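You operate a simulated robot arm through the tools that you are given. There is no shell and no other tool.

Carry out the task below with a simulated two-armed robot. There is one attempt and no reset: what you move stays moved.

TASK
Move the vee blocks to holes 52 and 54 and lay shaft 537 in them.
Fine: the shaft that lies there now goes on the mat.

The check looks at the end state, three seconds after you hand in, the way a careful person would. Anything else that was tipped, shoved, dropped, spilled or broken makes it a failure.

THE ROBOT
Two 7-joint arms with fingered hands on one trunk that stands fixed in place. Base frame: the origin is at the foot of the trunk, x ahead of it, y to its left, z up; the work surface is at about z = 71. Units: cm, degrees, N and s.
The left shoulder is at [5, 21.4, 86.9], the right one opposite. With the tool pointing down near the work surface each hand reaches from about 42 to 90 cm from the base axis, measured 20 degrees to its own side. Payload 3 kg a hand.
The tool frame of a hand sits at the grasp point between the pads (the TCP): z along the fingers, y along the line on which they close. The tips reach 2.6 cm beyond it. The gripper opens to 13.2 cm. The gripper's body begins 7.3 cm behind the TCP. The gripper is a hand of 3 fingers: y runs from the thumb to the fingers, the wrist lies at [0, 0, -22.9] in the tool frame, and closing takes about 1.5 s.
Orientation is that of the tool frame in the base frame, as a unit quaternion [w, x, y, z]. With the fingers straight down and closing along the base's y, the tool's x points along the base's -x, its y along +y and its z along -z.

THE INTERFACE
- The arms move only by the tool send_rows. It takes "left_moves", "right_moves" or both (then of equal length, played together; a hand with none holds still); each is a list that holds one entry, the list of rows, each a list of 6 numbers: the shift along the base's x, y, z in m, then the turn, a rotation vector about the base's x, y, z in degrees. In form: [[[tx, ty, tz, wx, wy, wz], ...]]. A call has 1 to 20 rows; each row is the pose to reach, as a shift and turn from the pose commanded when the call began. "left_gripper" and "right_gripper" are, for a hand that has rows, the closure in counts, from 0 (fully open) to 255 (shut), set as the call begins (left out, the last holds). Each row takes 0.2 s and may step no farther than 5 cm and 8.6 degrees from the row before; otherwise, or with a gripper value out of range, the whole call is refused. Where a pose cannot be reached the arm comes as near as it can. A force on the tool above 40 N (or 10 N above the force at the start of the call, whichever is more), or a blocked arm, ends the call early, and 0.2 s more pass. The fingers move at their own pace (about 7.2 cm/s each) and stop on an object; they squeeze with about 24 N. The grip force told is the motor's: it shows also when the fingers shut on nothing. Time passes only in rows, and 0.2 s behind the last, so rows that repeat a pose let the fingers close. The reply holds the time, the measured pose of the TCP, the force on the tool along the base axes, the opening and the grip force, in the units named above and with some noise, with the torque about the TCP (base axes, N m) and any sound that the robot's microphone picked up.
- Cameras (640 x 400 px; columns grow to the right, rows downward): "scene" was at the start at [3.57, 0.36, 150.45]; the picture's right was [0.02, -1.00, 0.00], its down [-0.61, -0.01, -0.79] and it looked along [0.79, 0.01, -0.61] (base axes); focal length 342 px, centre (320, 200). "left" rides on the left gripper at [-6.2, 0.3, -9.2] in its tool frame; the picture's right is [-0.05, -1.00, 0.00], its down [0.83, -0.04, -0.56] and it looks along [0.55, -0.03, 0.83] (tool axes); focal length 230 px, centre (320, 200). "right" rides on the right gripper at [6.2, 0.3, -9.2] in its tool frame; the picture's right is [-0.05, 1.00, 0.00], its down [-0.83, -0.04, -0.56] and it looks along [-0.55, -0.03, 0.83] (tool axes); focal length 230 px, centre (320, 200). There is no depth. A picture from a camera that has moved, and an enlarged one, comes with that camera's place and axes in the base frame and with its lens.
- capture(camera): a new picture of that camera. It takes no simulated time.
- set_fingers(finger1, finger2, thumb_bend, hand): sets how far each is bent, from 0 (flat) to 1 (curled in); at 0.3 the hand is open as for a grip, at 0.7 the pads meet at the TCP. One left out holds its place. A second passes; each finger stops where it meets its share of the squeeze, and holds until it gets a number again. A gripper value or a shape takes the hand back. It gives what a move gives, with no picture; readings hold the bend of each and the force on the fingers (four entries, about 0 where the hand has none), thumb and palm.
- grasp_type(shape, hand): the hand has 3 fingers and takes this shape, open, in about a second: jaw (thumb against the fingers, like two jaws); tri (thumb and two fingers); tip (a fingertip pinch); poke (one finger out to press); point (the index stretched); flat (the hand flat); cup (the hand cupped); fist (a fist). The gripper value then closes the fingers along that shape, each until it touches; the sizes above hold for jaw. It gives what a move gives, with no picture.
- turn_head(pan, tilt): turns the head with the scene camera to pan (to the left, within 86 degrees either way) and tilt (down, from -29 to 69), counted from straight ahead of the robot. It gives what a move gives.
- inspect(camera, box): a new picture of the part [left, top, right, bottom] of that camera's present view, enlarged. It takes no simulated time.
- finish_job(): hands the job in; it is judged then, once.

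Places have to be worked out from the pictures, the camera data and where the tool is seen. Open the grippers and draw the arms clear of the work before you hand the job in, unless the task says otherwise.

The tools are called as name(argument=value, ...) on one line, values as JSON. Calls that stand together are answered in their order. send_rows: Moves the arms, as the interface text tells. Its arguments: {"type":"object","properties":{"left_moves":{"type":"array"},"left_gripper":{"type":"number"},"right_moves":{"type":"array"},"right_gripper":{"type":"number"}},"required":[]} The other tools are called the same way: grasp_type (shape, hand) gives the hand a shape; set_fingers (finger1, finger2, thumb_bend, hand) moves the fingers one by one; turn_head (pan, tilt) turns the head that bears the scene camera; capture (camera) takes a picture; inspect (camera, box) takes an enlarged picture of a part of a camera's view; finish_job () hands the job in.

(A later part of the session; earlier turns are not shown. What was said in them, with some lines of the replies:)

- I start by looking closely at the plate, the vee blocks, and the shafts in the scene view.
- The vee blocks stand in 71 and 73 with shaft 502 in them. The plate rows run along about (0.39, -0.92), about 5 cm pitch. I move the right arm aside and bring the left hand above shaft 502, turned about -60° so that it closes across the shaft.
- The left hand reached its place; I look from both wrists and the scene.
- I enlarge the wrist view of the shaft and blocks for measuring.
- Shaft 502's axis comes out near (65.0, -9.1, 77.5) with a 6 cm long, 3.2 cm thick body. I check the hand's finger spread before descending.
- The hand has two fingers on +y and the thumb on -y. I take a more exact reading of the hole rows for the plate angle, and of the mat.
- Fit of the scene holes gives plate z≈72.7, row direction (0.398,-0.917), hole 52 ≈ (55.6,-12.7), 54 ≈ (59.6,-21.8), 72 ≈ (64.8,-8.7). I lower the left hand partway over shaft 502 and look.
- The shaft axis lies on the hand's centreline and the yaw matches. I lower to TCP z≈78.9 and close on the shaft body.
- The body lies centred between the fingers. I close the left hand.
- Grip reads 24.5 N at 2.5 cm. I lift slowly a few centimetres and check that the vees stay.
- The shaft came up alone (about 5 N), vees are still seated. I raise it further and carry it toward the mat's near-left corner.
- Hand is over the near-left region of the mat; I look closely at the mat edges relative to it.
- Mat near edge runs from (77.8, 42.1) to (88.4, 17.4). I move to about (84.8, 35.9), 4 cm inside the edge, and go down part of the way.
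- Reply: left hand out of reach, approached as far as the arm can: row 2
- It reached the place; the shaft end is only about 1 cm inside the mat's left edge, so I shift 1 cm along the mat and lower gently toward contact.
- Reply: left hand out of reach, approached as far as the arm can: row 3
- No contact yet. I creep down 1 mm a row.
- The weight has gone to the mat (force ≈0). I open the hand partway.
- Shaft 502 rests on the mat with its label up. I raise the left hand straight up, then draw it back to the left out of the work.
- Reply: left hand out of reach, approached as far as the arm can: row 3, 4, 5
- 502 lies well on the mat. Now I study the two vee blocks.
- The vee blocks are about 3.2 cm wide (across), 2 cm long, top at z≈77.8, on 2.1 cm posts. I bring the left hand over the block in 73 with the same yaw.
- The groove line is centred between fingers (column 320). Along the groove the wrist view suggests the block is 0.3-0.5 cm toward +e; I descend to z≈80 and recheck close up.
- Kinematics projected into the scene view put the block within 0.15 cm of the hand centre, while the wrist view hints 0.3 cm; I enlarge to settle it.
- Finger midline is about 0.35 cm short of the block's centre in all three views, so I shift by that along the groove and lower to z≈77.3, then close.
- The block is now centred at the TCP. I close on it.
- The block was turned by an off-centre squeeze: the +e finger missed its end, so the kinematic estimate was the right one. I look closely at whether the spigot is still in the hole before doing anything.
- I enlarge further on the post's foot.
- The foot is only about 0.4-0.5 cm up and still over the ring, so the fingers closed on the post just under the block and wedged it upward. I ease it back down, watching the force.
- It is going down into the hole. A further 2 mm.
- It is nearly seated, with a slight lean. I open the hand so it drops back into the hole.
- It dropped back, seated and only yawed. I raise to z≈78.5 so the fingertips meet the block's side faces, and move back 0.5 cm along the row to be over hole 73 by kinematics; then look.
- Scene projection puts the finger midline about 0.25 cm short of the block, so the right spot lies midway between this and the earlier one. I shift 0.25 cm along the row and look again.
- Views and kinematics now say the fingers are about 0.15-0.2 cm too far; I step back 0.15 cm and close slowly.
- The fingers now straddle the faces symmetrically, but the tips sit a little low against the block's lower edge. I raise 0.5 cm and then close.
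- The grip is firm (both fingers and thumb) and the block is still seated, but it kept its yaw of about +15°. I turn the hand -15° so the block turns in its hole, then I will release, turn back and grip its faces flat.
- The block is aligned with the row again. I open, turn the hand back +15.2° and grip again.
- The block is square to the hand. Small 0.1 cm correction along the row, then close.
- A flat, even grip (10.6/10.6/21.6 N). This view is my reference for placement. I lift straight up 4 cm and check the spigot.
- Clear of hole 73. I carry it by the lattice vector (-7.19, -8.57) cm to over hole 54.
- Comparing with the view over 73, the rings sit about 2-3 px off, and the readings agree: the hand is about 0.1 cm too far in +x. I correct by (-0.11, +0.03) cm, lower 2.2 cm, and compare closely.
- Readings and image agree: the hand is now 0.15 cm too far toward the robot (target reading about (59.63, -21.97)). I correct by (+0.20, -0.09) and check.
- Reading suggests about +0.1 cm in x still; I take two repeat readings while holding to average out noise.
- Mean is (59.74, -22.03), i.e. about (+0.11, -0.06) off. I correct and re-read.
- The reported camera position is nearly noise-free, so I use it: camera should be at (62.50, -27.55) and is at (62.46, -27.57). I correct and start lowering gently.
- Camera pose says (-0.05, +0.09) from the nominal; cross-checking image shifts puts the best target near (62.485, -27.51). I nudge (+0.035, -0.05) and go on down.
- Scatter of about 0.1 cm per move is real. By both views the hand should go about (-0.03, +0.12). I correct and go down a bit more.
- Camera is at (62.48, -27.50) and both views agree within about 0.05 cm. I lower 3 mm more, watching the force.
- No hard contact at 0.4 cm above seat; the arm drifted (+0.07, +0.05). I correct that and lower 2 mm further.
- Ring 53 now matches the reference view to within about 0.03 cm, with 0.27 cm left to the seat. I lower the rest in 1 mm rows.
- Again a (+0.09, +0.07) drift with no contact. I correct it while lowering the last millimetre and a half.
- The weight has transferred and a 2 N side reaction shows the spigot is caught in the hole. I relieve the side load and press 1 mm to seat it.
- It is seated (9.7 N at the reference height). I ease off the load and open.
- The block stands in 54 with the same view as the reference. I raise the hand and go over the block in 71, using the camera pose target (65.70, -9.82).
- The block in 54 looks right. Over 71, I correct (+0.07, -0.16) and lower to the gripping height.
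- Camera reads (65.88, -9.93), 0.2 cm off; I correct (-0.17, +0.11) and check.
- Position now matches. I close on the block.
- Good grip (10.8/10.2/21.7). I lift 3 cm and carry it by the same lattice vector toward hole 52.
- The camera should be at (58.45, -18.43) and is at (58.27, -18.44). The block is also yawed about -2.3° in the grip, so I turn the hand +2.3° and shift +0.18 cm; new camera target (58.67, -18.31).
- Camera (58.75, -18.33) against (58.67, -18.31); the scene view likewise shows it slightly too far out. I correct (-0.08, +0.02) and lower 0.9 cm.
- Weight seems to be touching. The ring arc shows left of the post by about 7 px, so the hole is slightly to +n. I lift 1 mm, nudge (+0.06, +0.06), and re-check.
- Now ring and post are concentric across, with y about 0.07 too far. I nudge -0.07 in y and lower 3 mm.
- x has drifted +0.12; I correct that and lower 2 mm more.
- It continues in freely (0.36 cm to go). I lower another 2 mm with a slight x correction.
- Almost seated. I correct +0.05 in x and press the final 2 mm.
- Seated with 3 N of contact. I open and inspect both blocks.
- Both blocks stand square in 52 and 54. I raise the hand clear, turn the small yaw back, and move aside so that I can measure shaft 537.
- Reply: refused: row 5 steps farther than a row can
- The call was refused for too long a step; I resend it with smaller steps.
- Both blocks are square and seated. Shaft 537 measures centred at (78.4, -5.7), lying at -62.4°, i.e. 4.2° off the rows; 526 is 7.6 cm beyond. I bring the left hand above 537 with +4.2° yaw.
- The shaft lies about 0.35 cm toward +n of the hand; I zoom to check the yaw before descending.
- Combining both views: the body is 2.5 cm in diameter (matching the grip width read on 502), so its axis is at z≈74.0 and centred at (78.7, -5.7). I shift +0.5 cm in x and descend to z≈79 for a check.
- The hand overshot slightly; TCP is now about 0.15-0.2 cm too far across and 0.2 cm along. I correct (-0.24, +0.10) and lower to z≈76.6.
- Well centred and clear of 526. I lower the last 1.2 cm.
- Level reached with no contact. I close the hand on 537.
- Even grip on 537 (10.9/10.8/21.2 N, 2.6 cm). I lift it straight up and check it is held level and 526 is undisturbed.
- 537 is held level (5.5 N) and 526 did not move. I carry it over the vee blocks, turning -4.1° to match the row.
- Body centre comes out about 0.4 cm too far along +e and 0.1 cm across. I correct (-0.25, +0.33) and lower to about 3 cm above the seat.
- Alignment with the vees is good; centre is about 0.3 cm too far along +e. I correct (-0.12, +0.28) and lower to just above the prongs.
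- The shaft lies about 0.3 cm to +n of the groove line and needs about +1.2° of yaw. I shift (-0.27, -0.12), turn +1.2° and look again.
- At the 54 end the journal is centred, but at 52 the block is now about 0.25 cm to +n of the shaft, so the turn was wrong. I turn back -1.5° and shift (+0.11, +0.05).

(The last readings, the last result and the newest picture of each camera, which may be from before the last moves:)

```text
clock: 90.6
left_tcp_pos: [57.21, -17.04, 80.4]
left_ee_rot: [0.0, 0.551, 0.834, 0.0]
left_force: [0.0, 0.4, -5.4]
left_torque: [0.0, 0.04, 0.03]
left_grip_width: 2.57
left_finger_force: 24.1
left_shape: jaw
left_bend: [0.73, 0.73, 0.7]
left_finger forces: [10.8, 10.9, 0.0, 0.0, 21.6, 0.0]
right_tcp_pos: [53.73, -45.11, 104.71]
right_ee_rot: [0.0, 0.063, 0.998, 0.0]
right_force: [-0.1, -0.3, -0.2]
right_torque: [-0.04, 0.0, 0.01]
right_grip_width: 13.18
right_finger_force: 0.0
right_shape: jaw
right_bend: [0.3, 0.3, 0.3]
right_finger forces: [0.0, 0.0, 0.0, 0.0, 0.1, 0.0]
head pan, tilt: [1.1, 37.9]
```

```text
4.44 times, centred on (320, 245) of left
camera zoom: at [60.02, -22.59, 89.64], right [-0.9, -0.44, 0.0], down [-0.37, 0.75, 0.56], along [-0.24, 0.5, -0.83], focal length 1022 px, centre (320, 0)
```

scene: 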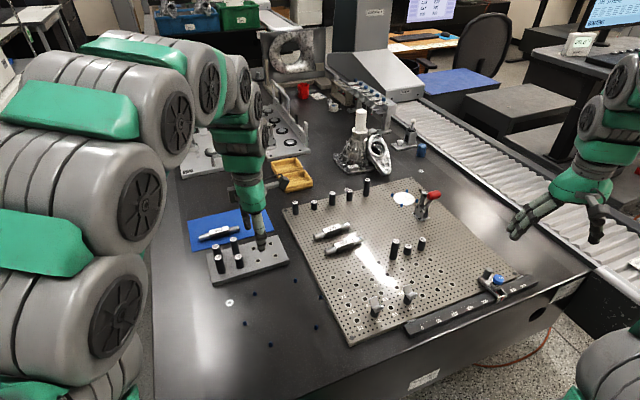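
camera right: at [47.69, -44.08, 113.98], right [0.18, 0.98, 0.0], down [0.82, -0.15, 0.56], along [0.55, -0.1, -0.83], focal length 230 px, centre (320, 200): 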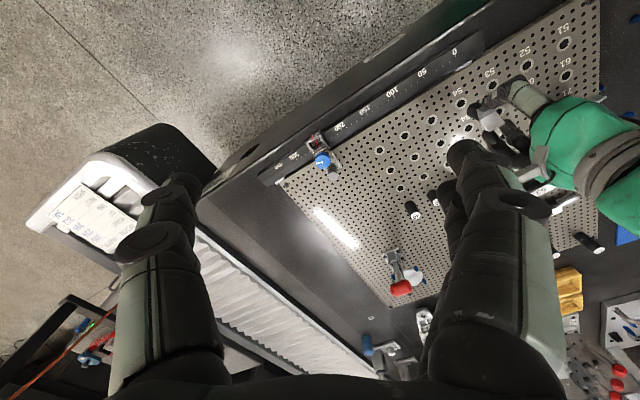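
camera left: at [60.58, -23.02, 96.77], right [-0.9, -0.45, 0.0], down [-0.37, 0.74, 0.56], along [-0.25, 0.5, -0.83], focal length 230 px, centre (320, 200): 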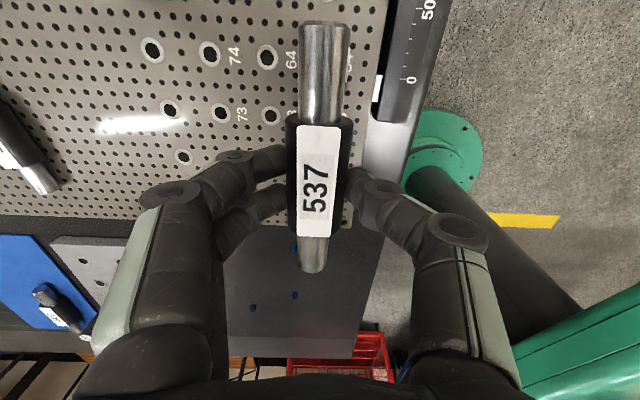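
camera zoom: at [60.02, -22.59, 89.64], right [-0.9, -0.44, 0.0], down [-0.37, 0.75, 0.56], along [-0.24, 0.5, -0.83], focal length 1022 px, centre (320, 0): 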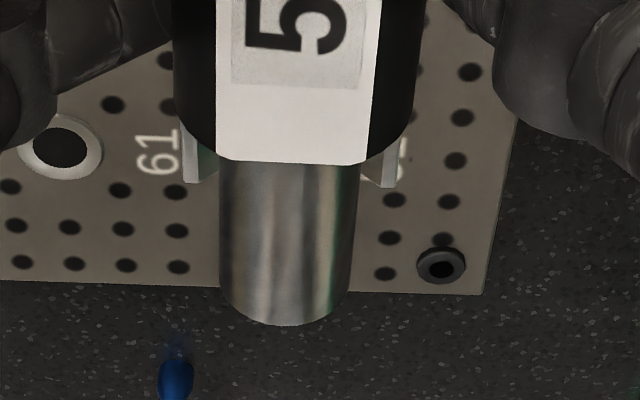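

Both journals are now centred over their grooves (within about 0.05 cm) and the body is centred between the blocks. I lower 1 cm.

send_rows(left_moves=[[[0, 0, -0.003, 0, 0, 0], [0, 0, -0.006, 0, 0, 0], [0, 0, -0.009, 0, 0, 0], [0, 0, -0.01, 0, 0, 0]]])

inspect(camera="scene", box=[345, 265, 417, 315])

inspect(camera="left", box=[240, 0, 400, 120])

inspect(camera="left", box=[260, 200, 380, 290])

```text
clock: 91.6
left_tcp_pos: [57.14, -17.0, 79.31]
left_ee_rot: [0.001, 0.55, 0.835, 0.0]
left_force: [0.1, 0.4, -5.3]
left_torque: [-0.04, 0.0, 0.06]
left_grip_width: 2.62
left_finger_force: 24.0
left_shape: jaw
left_bend: [0.73, 0.73, 0.7]
left_finger forces: [11.2, 10.8, 0.1, 0.0, 21.4, 0.0]
right_tcp_pos: [53.6, -45.21, 104.74]
right_ee_rot: [0.0, 0.063, 0.998, 0.0]
right_force: [0.2, 0.3, 0.7]
right_torque: [-0.01, 0.0, 0.03]
right_grip_width: 13.17
right_finger_force: 0.0
right_shape: jaw
right_bend: [0.3, 0.3, 0.3]
right_finger forces: [0.0, 0.1, 0.1, 0.1, 0.0, 0.0]
head pan, tilt: [1.1, 37.9]
```

```text
8.00 times, centred on (381, 290) of scene
camera zoom: at [3.57, 0.36, 150.45], right [0.02, -1.0, 0.0], down [-0.61, -0.01, -0.79], along [0.79, 0.01, -0.61], focal length 2736 px, centre (-168, -520)
```

zoom: 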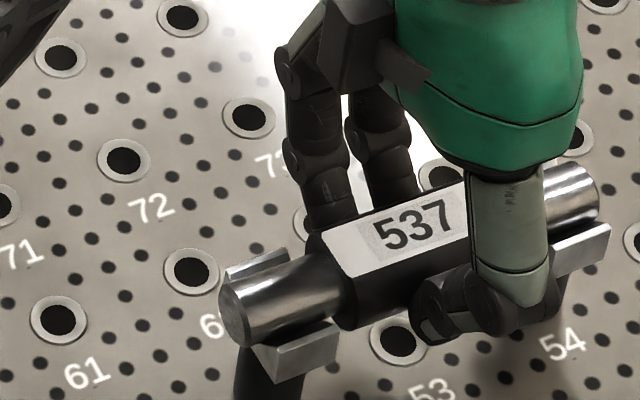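

```text
3.33 times, centred on (320, 60) of left
camera zoom: at [59.98, -22.57, 88.6], right [-0.9, -0.44, 0.0], down [-0.37, 0.75, 0.56], along [-0.24, 0.5, -0.83], focal length 767 px, centre (320, 667)
```

zoom: 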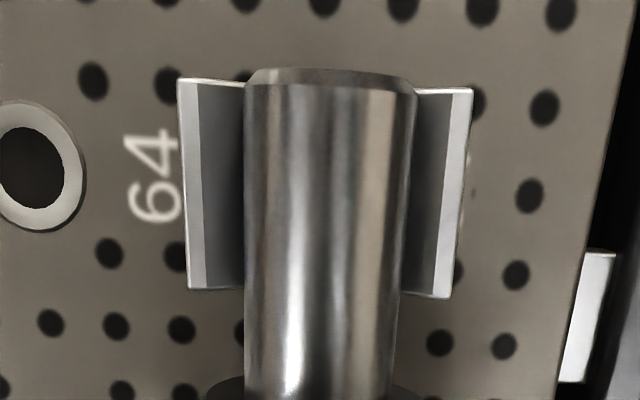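

```text
4.44 times, centred on (320, 245) of left
camera zoom: at [59.98, -22.57, 88.6], right [-0.9, -0.44, 0.0], down [-0.37, 0.75, 0.56], along [-0.24, 0.5, -0.83], focal length 1022 px, centre (320, 0)
```

zoom: 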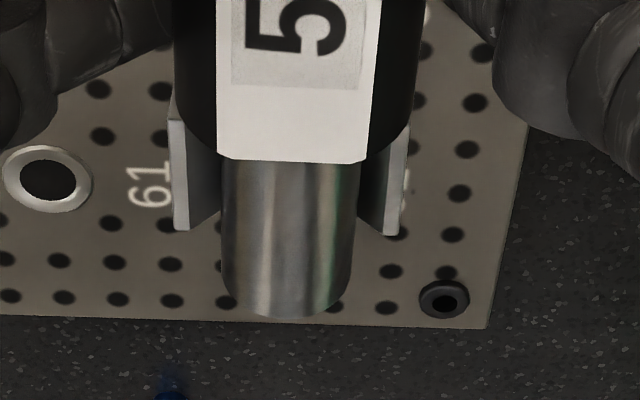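

The journals are down between the prongs on both sides. I creep down until the weight transfers.

send_rows(left_moves=[[[0, 0, -0.001, 0, 0, 0], [0, 0, -0.002, 0, 0, 0], [0, 0, -0.003, 0, 0, 0]]])

inspect(camera="left", box=[240, 0, 400, 120])

```text
clock: 92.4
left_tcp_pos: [57.11, -17.0, 79.08]
left_ee_rot: [0.001, 0.55, 0.835, 0.0]
left_force: [0.2, 1.6, 10.0]
left_torque: [-0.03, -0.04, 0.01]
left_grip_width: 2.64
left_finger_force: 24.2
left_shape: jaw
left_bend: [0.73, 0.73, 0.7]
left_finger forces: [12.6, 12.0, 0.1, 0.1, 24.2, 0.0]
right_tcp_pos: [53.76, -45.06, 104.64]
right_ee_rot: [0.0, 0.062, 0.998, -0.001]
right_force: [-0.2, 0.3, 0.0]
right_torque: [-0.02, 0.01, -0.04]
right_grip_width: 13.18
right_finger_force: 0.1
right_shape: jaw
right_bend: [0.3, 0.3, 0.3]
right_finger forces: [0.1, 0.0, 0.0, 0.0, 0.0, 0.0]
head pan, tilt: [1.1, 37.9]
```

```text
3.33 times, centred on (320, 60) of left
camera zoom: at [59.98, -22.61, 88.34], right [-0.9, -0.44, 0.0], down [-0.37, 0.75, 0.55], along [-0.24, 0.5, -0.83], focal length 767 px, centre (320, 667)
```

zoom: 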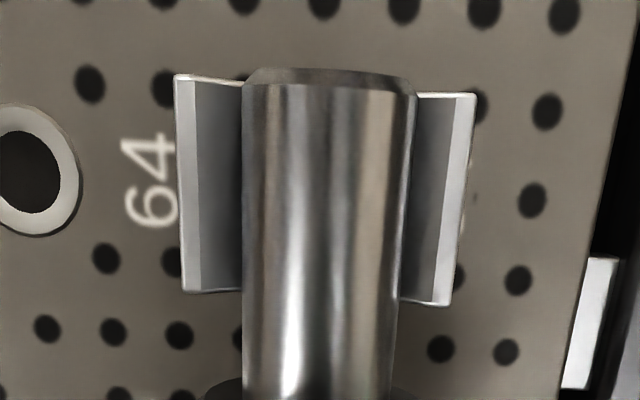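

Seated evenly (net about 15 N, negligible torque). I ease off 1 mm, then open the hand.

send_rows(left_moves=[[[0, 0, 0.001, 0, 0, 0], [0, 0, 0.001, 0, 0, 0]]])

send_rows(left_moves=[[[0, 0, 0, 0, 0, 0], [0, 0, 0, 0, 0, 0], [0, 0, 0, 0, 0, 0], [0, 0, 0, 0, 0, 0]]], left_gripper=130)

inspect(camera="scene", box=[345, 265, 417, 315])

inspect(camera="left", box=[180, 0, 460, 300])

```text
clock: 93.0
left_tcp_pos: [57.21, -17.01, 79.01]
left_ee_rot: [0.0, 0.551, 0.835, 0.0]
left_force: [-1.3, 2.4, 7.0]
left_torque: [0.02, 0.04, -0.01]
left_grip_width: 2.59
left_finger_force: 23.7
left_shape: jaw
left_bend: [0.73, 0.73, 0.7]
left_finger forces: [12.2, 11.6, 0.0, 0.0, 24.4, 0.0]
right_tcp_pos: [53.78, -45.09, 104.74]
right_ee_rot: [0.0, 0.063, 0.998, 0.0]
right_force: [1.8, 0.4, 0.0]
right_torque: [-0.01, 0.01, -0.02]
right_grip_width: 13.17
right_finger_force: 0.0
right_shape: jaw
right_bend: [0.3, 0.3, 0.3]
right_finger forces: [0.1, 0.0, 0.0, 0.1, 0.1, 0.0]
head pan, tilt: [1.1, 37.9]
```

```text
clock: 94.0
left_tcp_pos: [57.21, -17.01, 79.04]
left_ee_rot: [-0.001, 0.551, 0.835, -0.001]
left_force: [0.7, -0.2, -0.6]
left_torque: [0.03, 0.03, 0.02]
left_grip_width: 6.37
left_finger_force: 0.0
left_shape: jaw
left_bend: [0.73, 0.73, 0.7]
left_finger forces: [0.1, 0.0, 0.1, 0.0, 0.0, 0.0]
right_tcp_pos: [53.69, -45.11, 104.64]
right_ee_rot: [0.001, 0.063, 0.998, 0.0]
right_force: [-0.3, 0.7, -0.8]
right_torque: [0.0, 0.02, 0.01]
right_grip_width: 13.19
right_finger_force: 0.0
right_shape: jaw
right_bend: [0.3, 0.3, 0.3]
right_finger forces: [0.1, 0.1, 0.0, 0.1, 0.1, 0.0]
head pan, tilt: [1.1, 37.9]
```

```text
8.00 times, centred on (381, 290) of scene
camera zoom: at [3.57, 0.36, 150.45], right [0.02, -1.0, 0.0], down [-0.61, -0.01, -0.79], along [0.79, 0.01, -0.61], focal length 2736 px, centre (-168, -520)
```

zoom: 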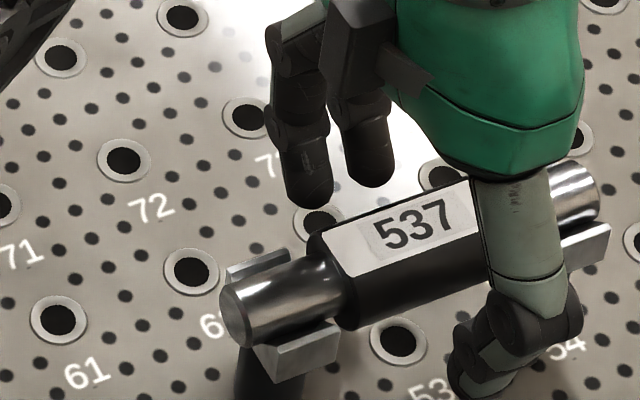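

```text
1.33 times, centred on (320, 150) of left
camera zoom: at [60.04, -22.65, 88.36], right [-0.9, -0.44, 0.0], down [-0.37, 0.75, 0.56], along [-0.24, 0.5, -0.83], focal length 307 px, centre (320, 267)
```

zoom: 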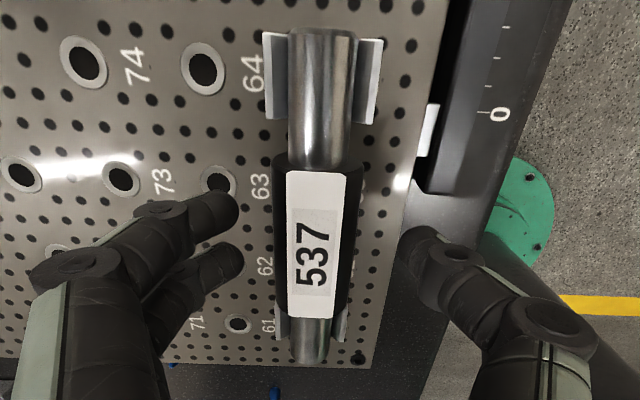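

537 rests in both vees and the fingers are clear. I raise straight up and draw the left arm back.

send_rows(left_moves=[[[0, 0, 0.005, 0, 0, 0], [0, 0, 0.015, 0, 0, 0], [0, 0, 0.035, 0, 0, 0], [0, 0, 0.07, 0, 0, 0], [0, 0, 0.11, 0, 0, 0], [0, 0.01, 0.15, 0, 0, 0], [0, 0.04, 0.18, 0, 0, 0], [0, 0.08, 0.2, 0, 0, 0], [0, 0.12, 0.22, 0, 0, 0], [0, 0.16, 0.24, 0, 0, 0], [0, 0.2, 0.26, 0, 0, 0], [0, 0.24, 0.27, 0, 0, 0], [0.01, 0.28, 0.27, 0, 0, 0], [0.02, 0.32, 0.27, 0, 0, 0], [0.03, 0.36, 0.27, 0, 0, 0], [0.03, 0.39, 0.27, 0, 0, 0], [0.03, 0.39, 0.27, 0, 0, 0]]], left_gripper=130)

capture(camera="scene")

inspect(camera="scene", box=[345, 265, 417, 315])

inspect(camera="right", box=[430, 20, 630, 180])

inspect(camera="scene", box=[170, 160, 400, 290])

```text
clock: 97.6
left_tcp_pos: [60.4, 22.05, 106.41]
left_ee_rot: [-0.001, 0.55, 0.835, 0.0]
left_force: [0.6, 0.1, 0.6]
left_torque: [0.03, 0.01, 0.01]
left_grip_width: 6.42
left_finger_force: 0.2
left_shape: jaw
left_bend: [0.73, 0.73, 0.7]
left_finger forces: [0.1, 0.0, 0.0, 0.0, 0.1, 0.0]
right_tcp_pos: [53.8, -45.15, 104.81]
right_ee_rot: [0.0, 0.063, 0.998, 0.001]
right_force: [-0.1, -0.6, -0.2]
right_torque: [-0.01, 0.05, 0.03]
right_grip_width: 13.19
right_finger_force: 0.1
right_shape: jaw
right_bend: [0.3, 0.3, 0.3]
right_finger forces: [0.0, 0.0, 0.0, 0.0, 0.0, 0.0]
head pan, tilt: [1.1, 37.9]
```

```text
taken
```

scene: 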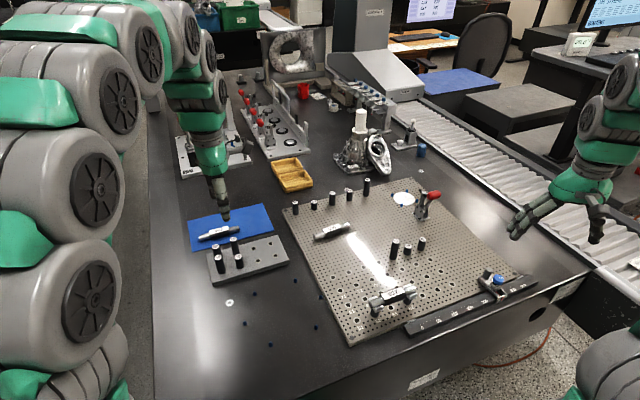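

```text
8.00 times, centred on (381, 290) of scene
camera zoom: at [3.57, 0.36, 150.45], right [0.02, -1.0, 0.0], down [-0.61, -0.01, -0.79], along [0.79, 0.01, -0.61], focal length 2736 px, centre (-168, -520)
```

zoom: 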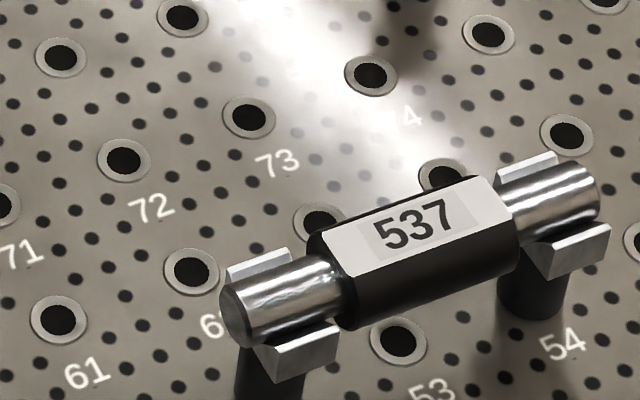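

```text
2.50 times, centred on (530, 100) of right
camera zoom: at [47.69, -44.07, 113.98], right [0.18, 0.98, 0.0], down [0.82, -0.15, 0.56], along [0.55, -0.1, -0.83], focal length 575 px, centre (-205, 450)
```

zoom: 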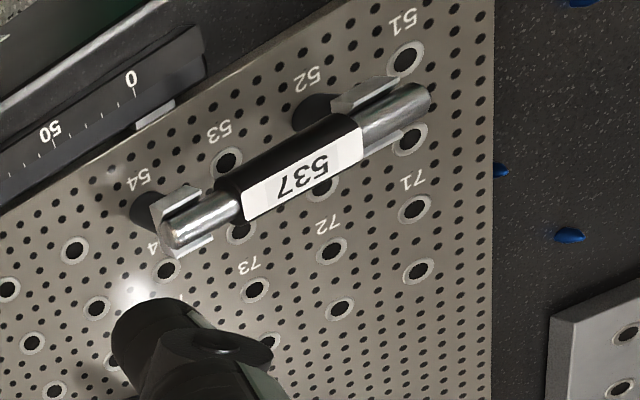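

```text
2.78 times, centred on (285, 225) of scene
camera zoom: at [3.57, 0.36, 150.45], right [0.02, -1.0, 0.0], down [-0.61, -0.01, -0.79], along [0.79, 0.01, -0.61], focal length 952 px, centre (417, 130)
```

zoom: 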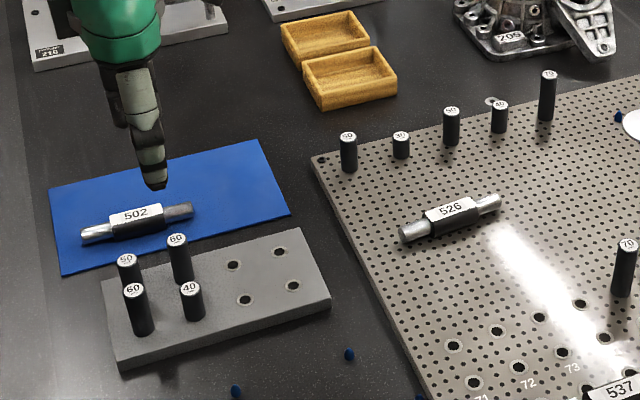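

Everything is in place: 537 lies in the vees at 52 and 54, 502 lies on the mat, and the rest stands as before. I open the left hand fully, let things settle, and take a last look.

send_rows(left_moves=[[[0, 0.02, 0, 0, 0, 0], [0, 0.04, 0, 0, 0, 0], [0, 0.05, 0, 0, 0, 0], [0, 0.05, 0, 0, 0, 0], [0, 0.05, 0, 0, 0, 0], [0, 0.05, 0, 0, 0, 0], [0, 0.05, 0, 0, 0, 0]]], left_gripper=0)

inspect(camera="scene", box=[170, 160, 540, 350])

```text
clock: 99.2
left_tcp_pos: [60.29, 26.84, 106.18]
left_ee_rot: [0.001, 0.55, 0.835, -0.001]
left_force: [-0.3, -0.2, -1.2]
left_torque: [-0.02, -0.02, -0.02]
left_grip_width: 13.18
left_finger_force: 0.0
left_shape: jaw
left_bend: [0.3, 0.3, 0.3]
left_finger forces: [0.1, 0.1, 0.0, 0.0, 0.1, 0.0]
right_tcp_pos: [53.64, -45.07, 104.6]
right_ee_rot: [0.0, 0.063, 0.998, 0.0]
right_force: [0.3, -0.4, 0.2]
right_torque: [-0.01, 0.0, -0.02]
right_grip_width: 13.19
right_finger_force: 0.1
right_shape: jaw
right_bend: [0.3, 0.3, 0.3]
right_finger forces: [0.0, 0.0, 0.0, 0.0, 0.0, 0.0]
head pan, tilt: [1.1, 37.9]
```

```text
1.73 times, centred on (355, 255) of scene
camera zoom: at [3.57, 0.36, 150.45], right [0.02, -1.0, 0.0], down [-0.61, -0.01, -0.79], along [0.79, 0.01, -0.61], focal length 592 px, centre (260, 105)
```

zoom: 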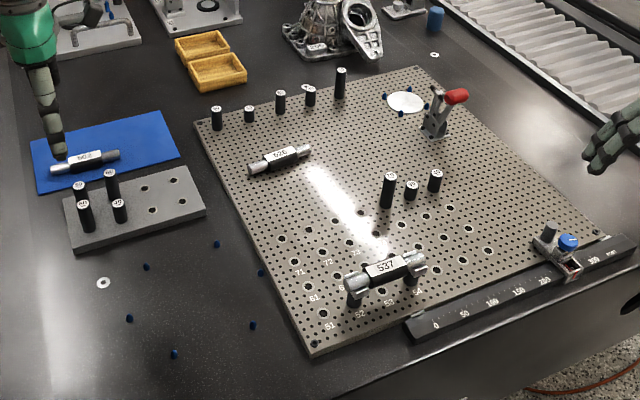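

The final view confirms the task is complete, with both hands open and clear. I hand in.

finish_job()

```text
The job is handed in.
```

The vee blocks are now in holes 52 and 54 with shaft 537 lying in them, and shaft 502 is on the blue mat. The last pictures show 537 resting in both vees, label up. Shaft 526, the pins and the rest of the bench look as they did at the start.

On my first try at the block in hole 73, the fingers closed off-centre. They twisted it about 15° and lifted it roughly half a centimetre in its hole. I lowered it back, straightened it and gripped it again before moving it. It then went into 54 and seated normally.

Both hands are open and drawn clear of the work, and the job is handed in.
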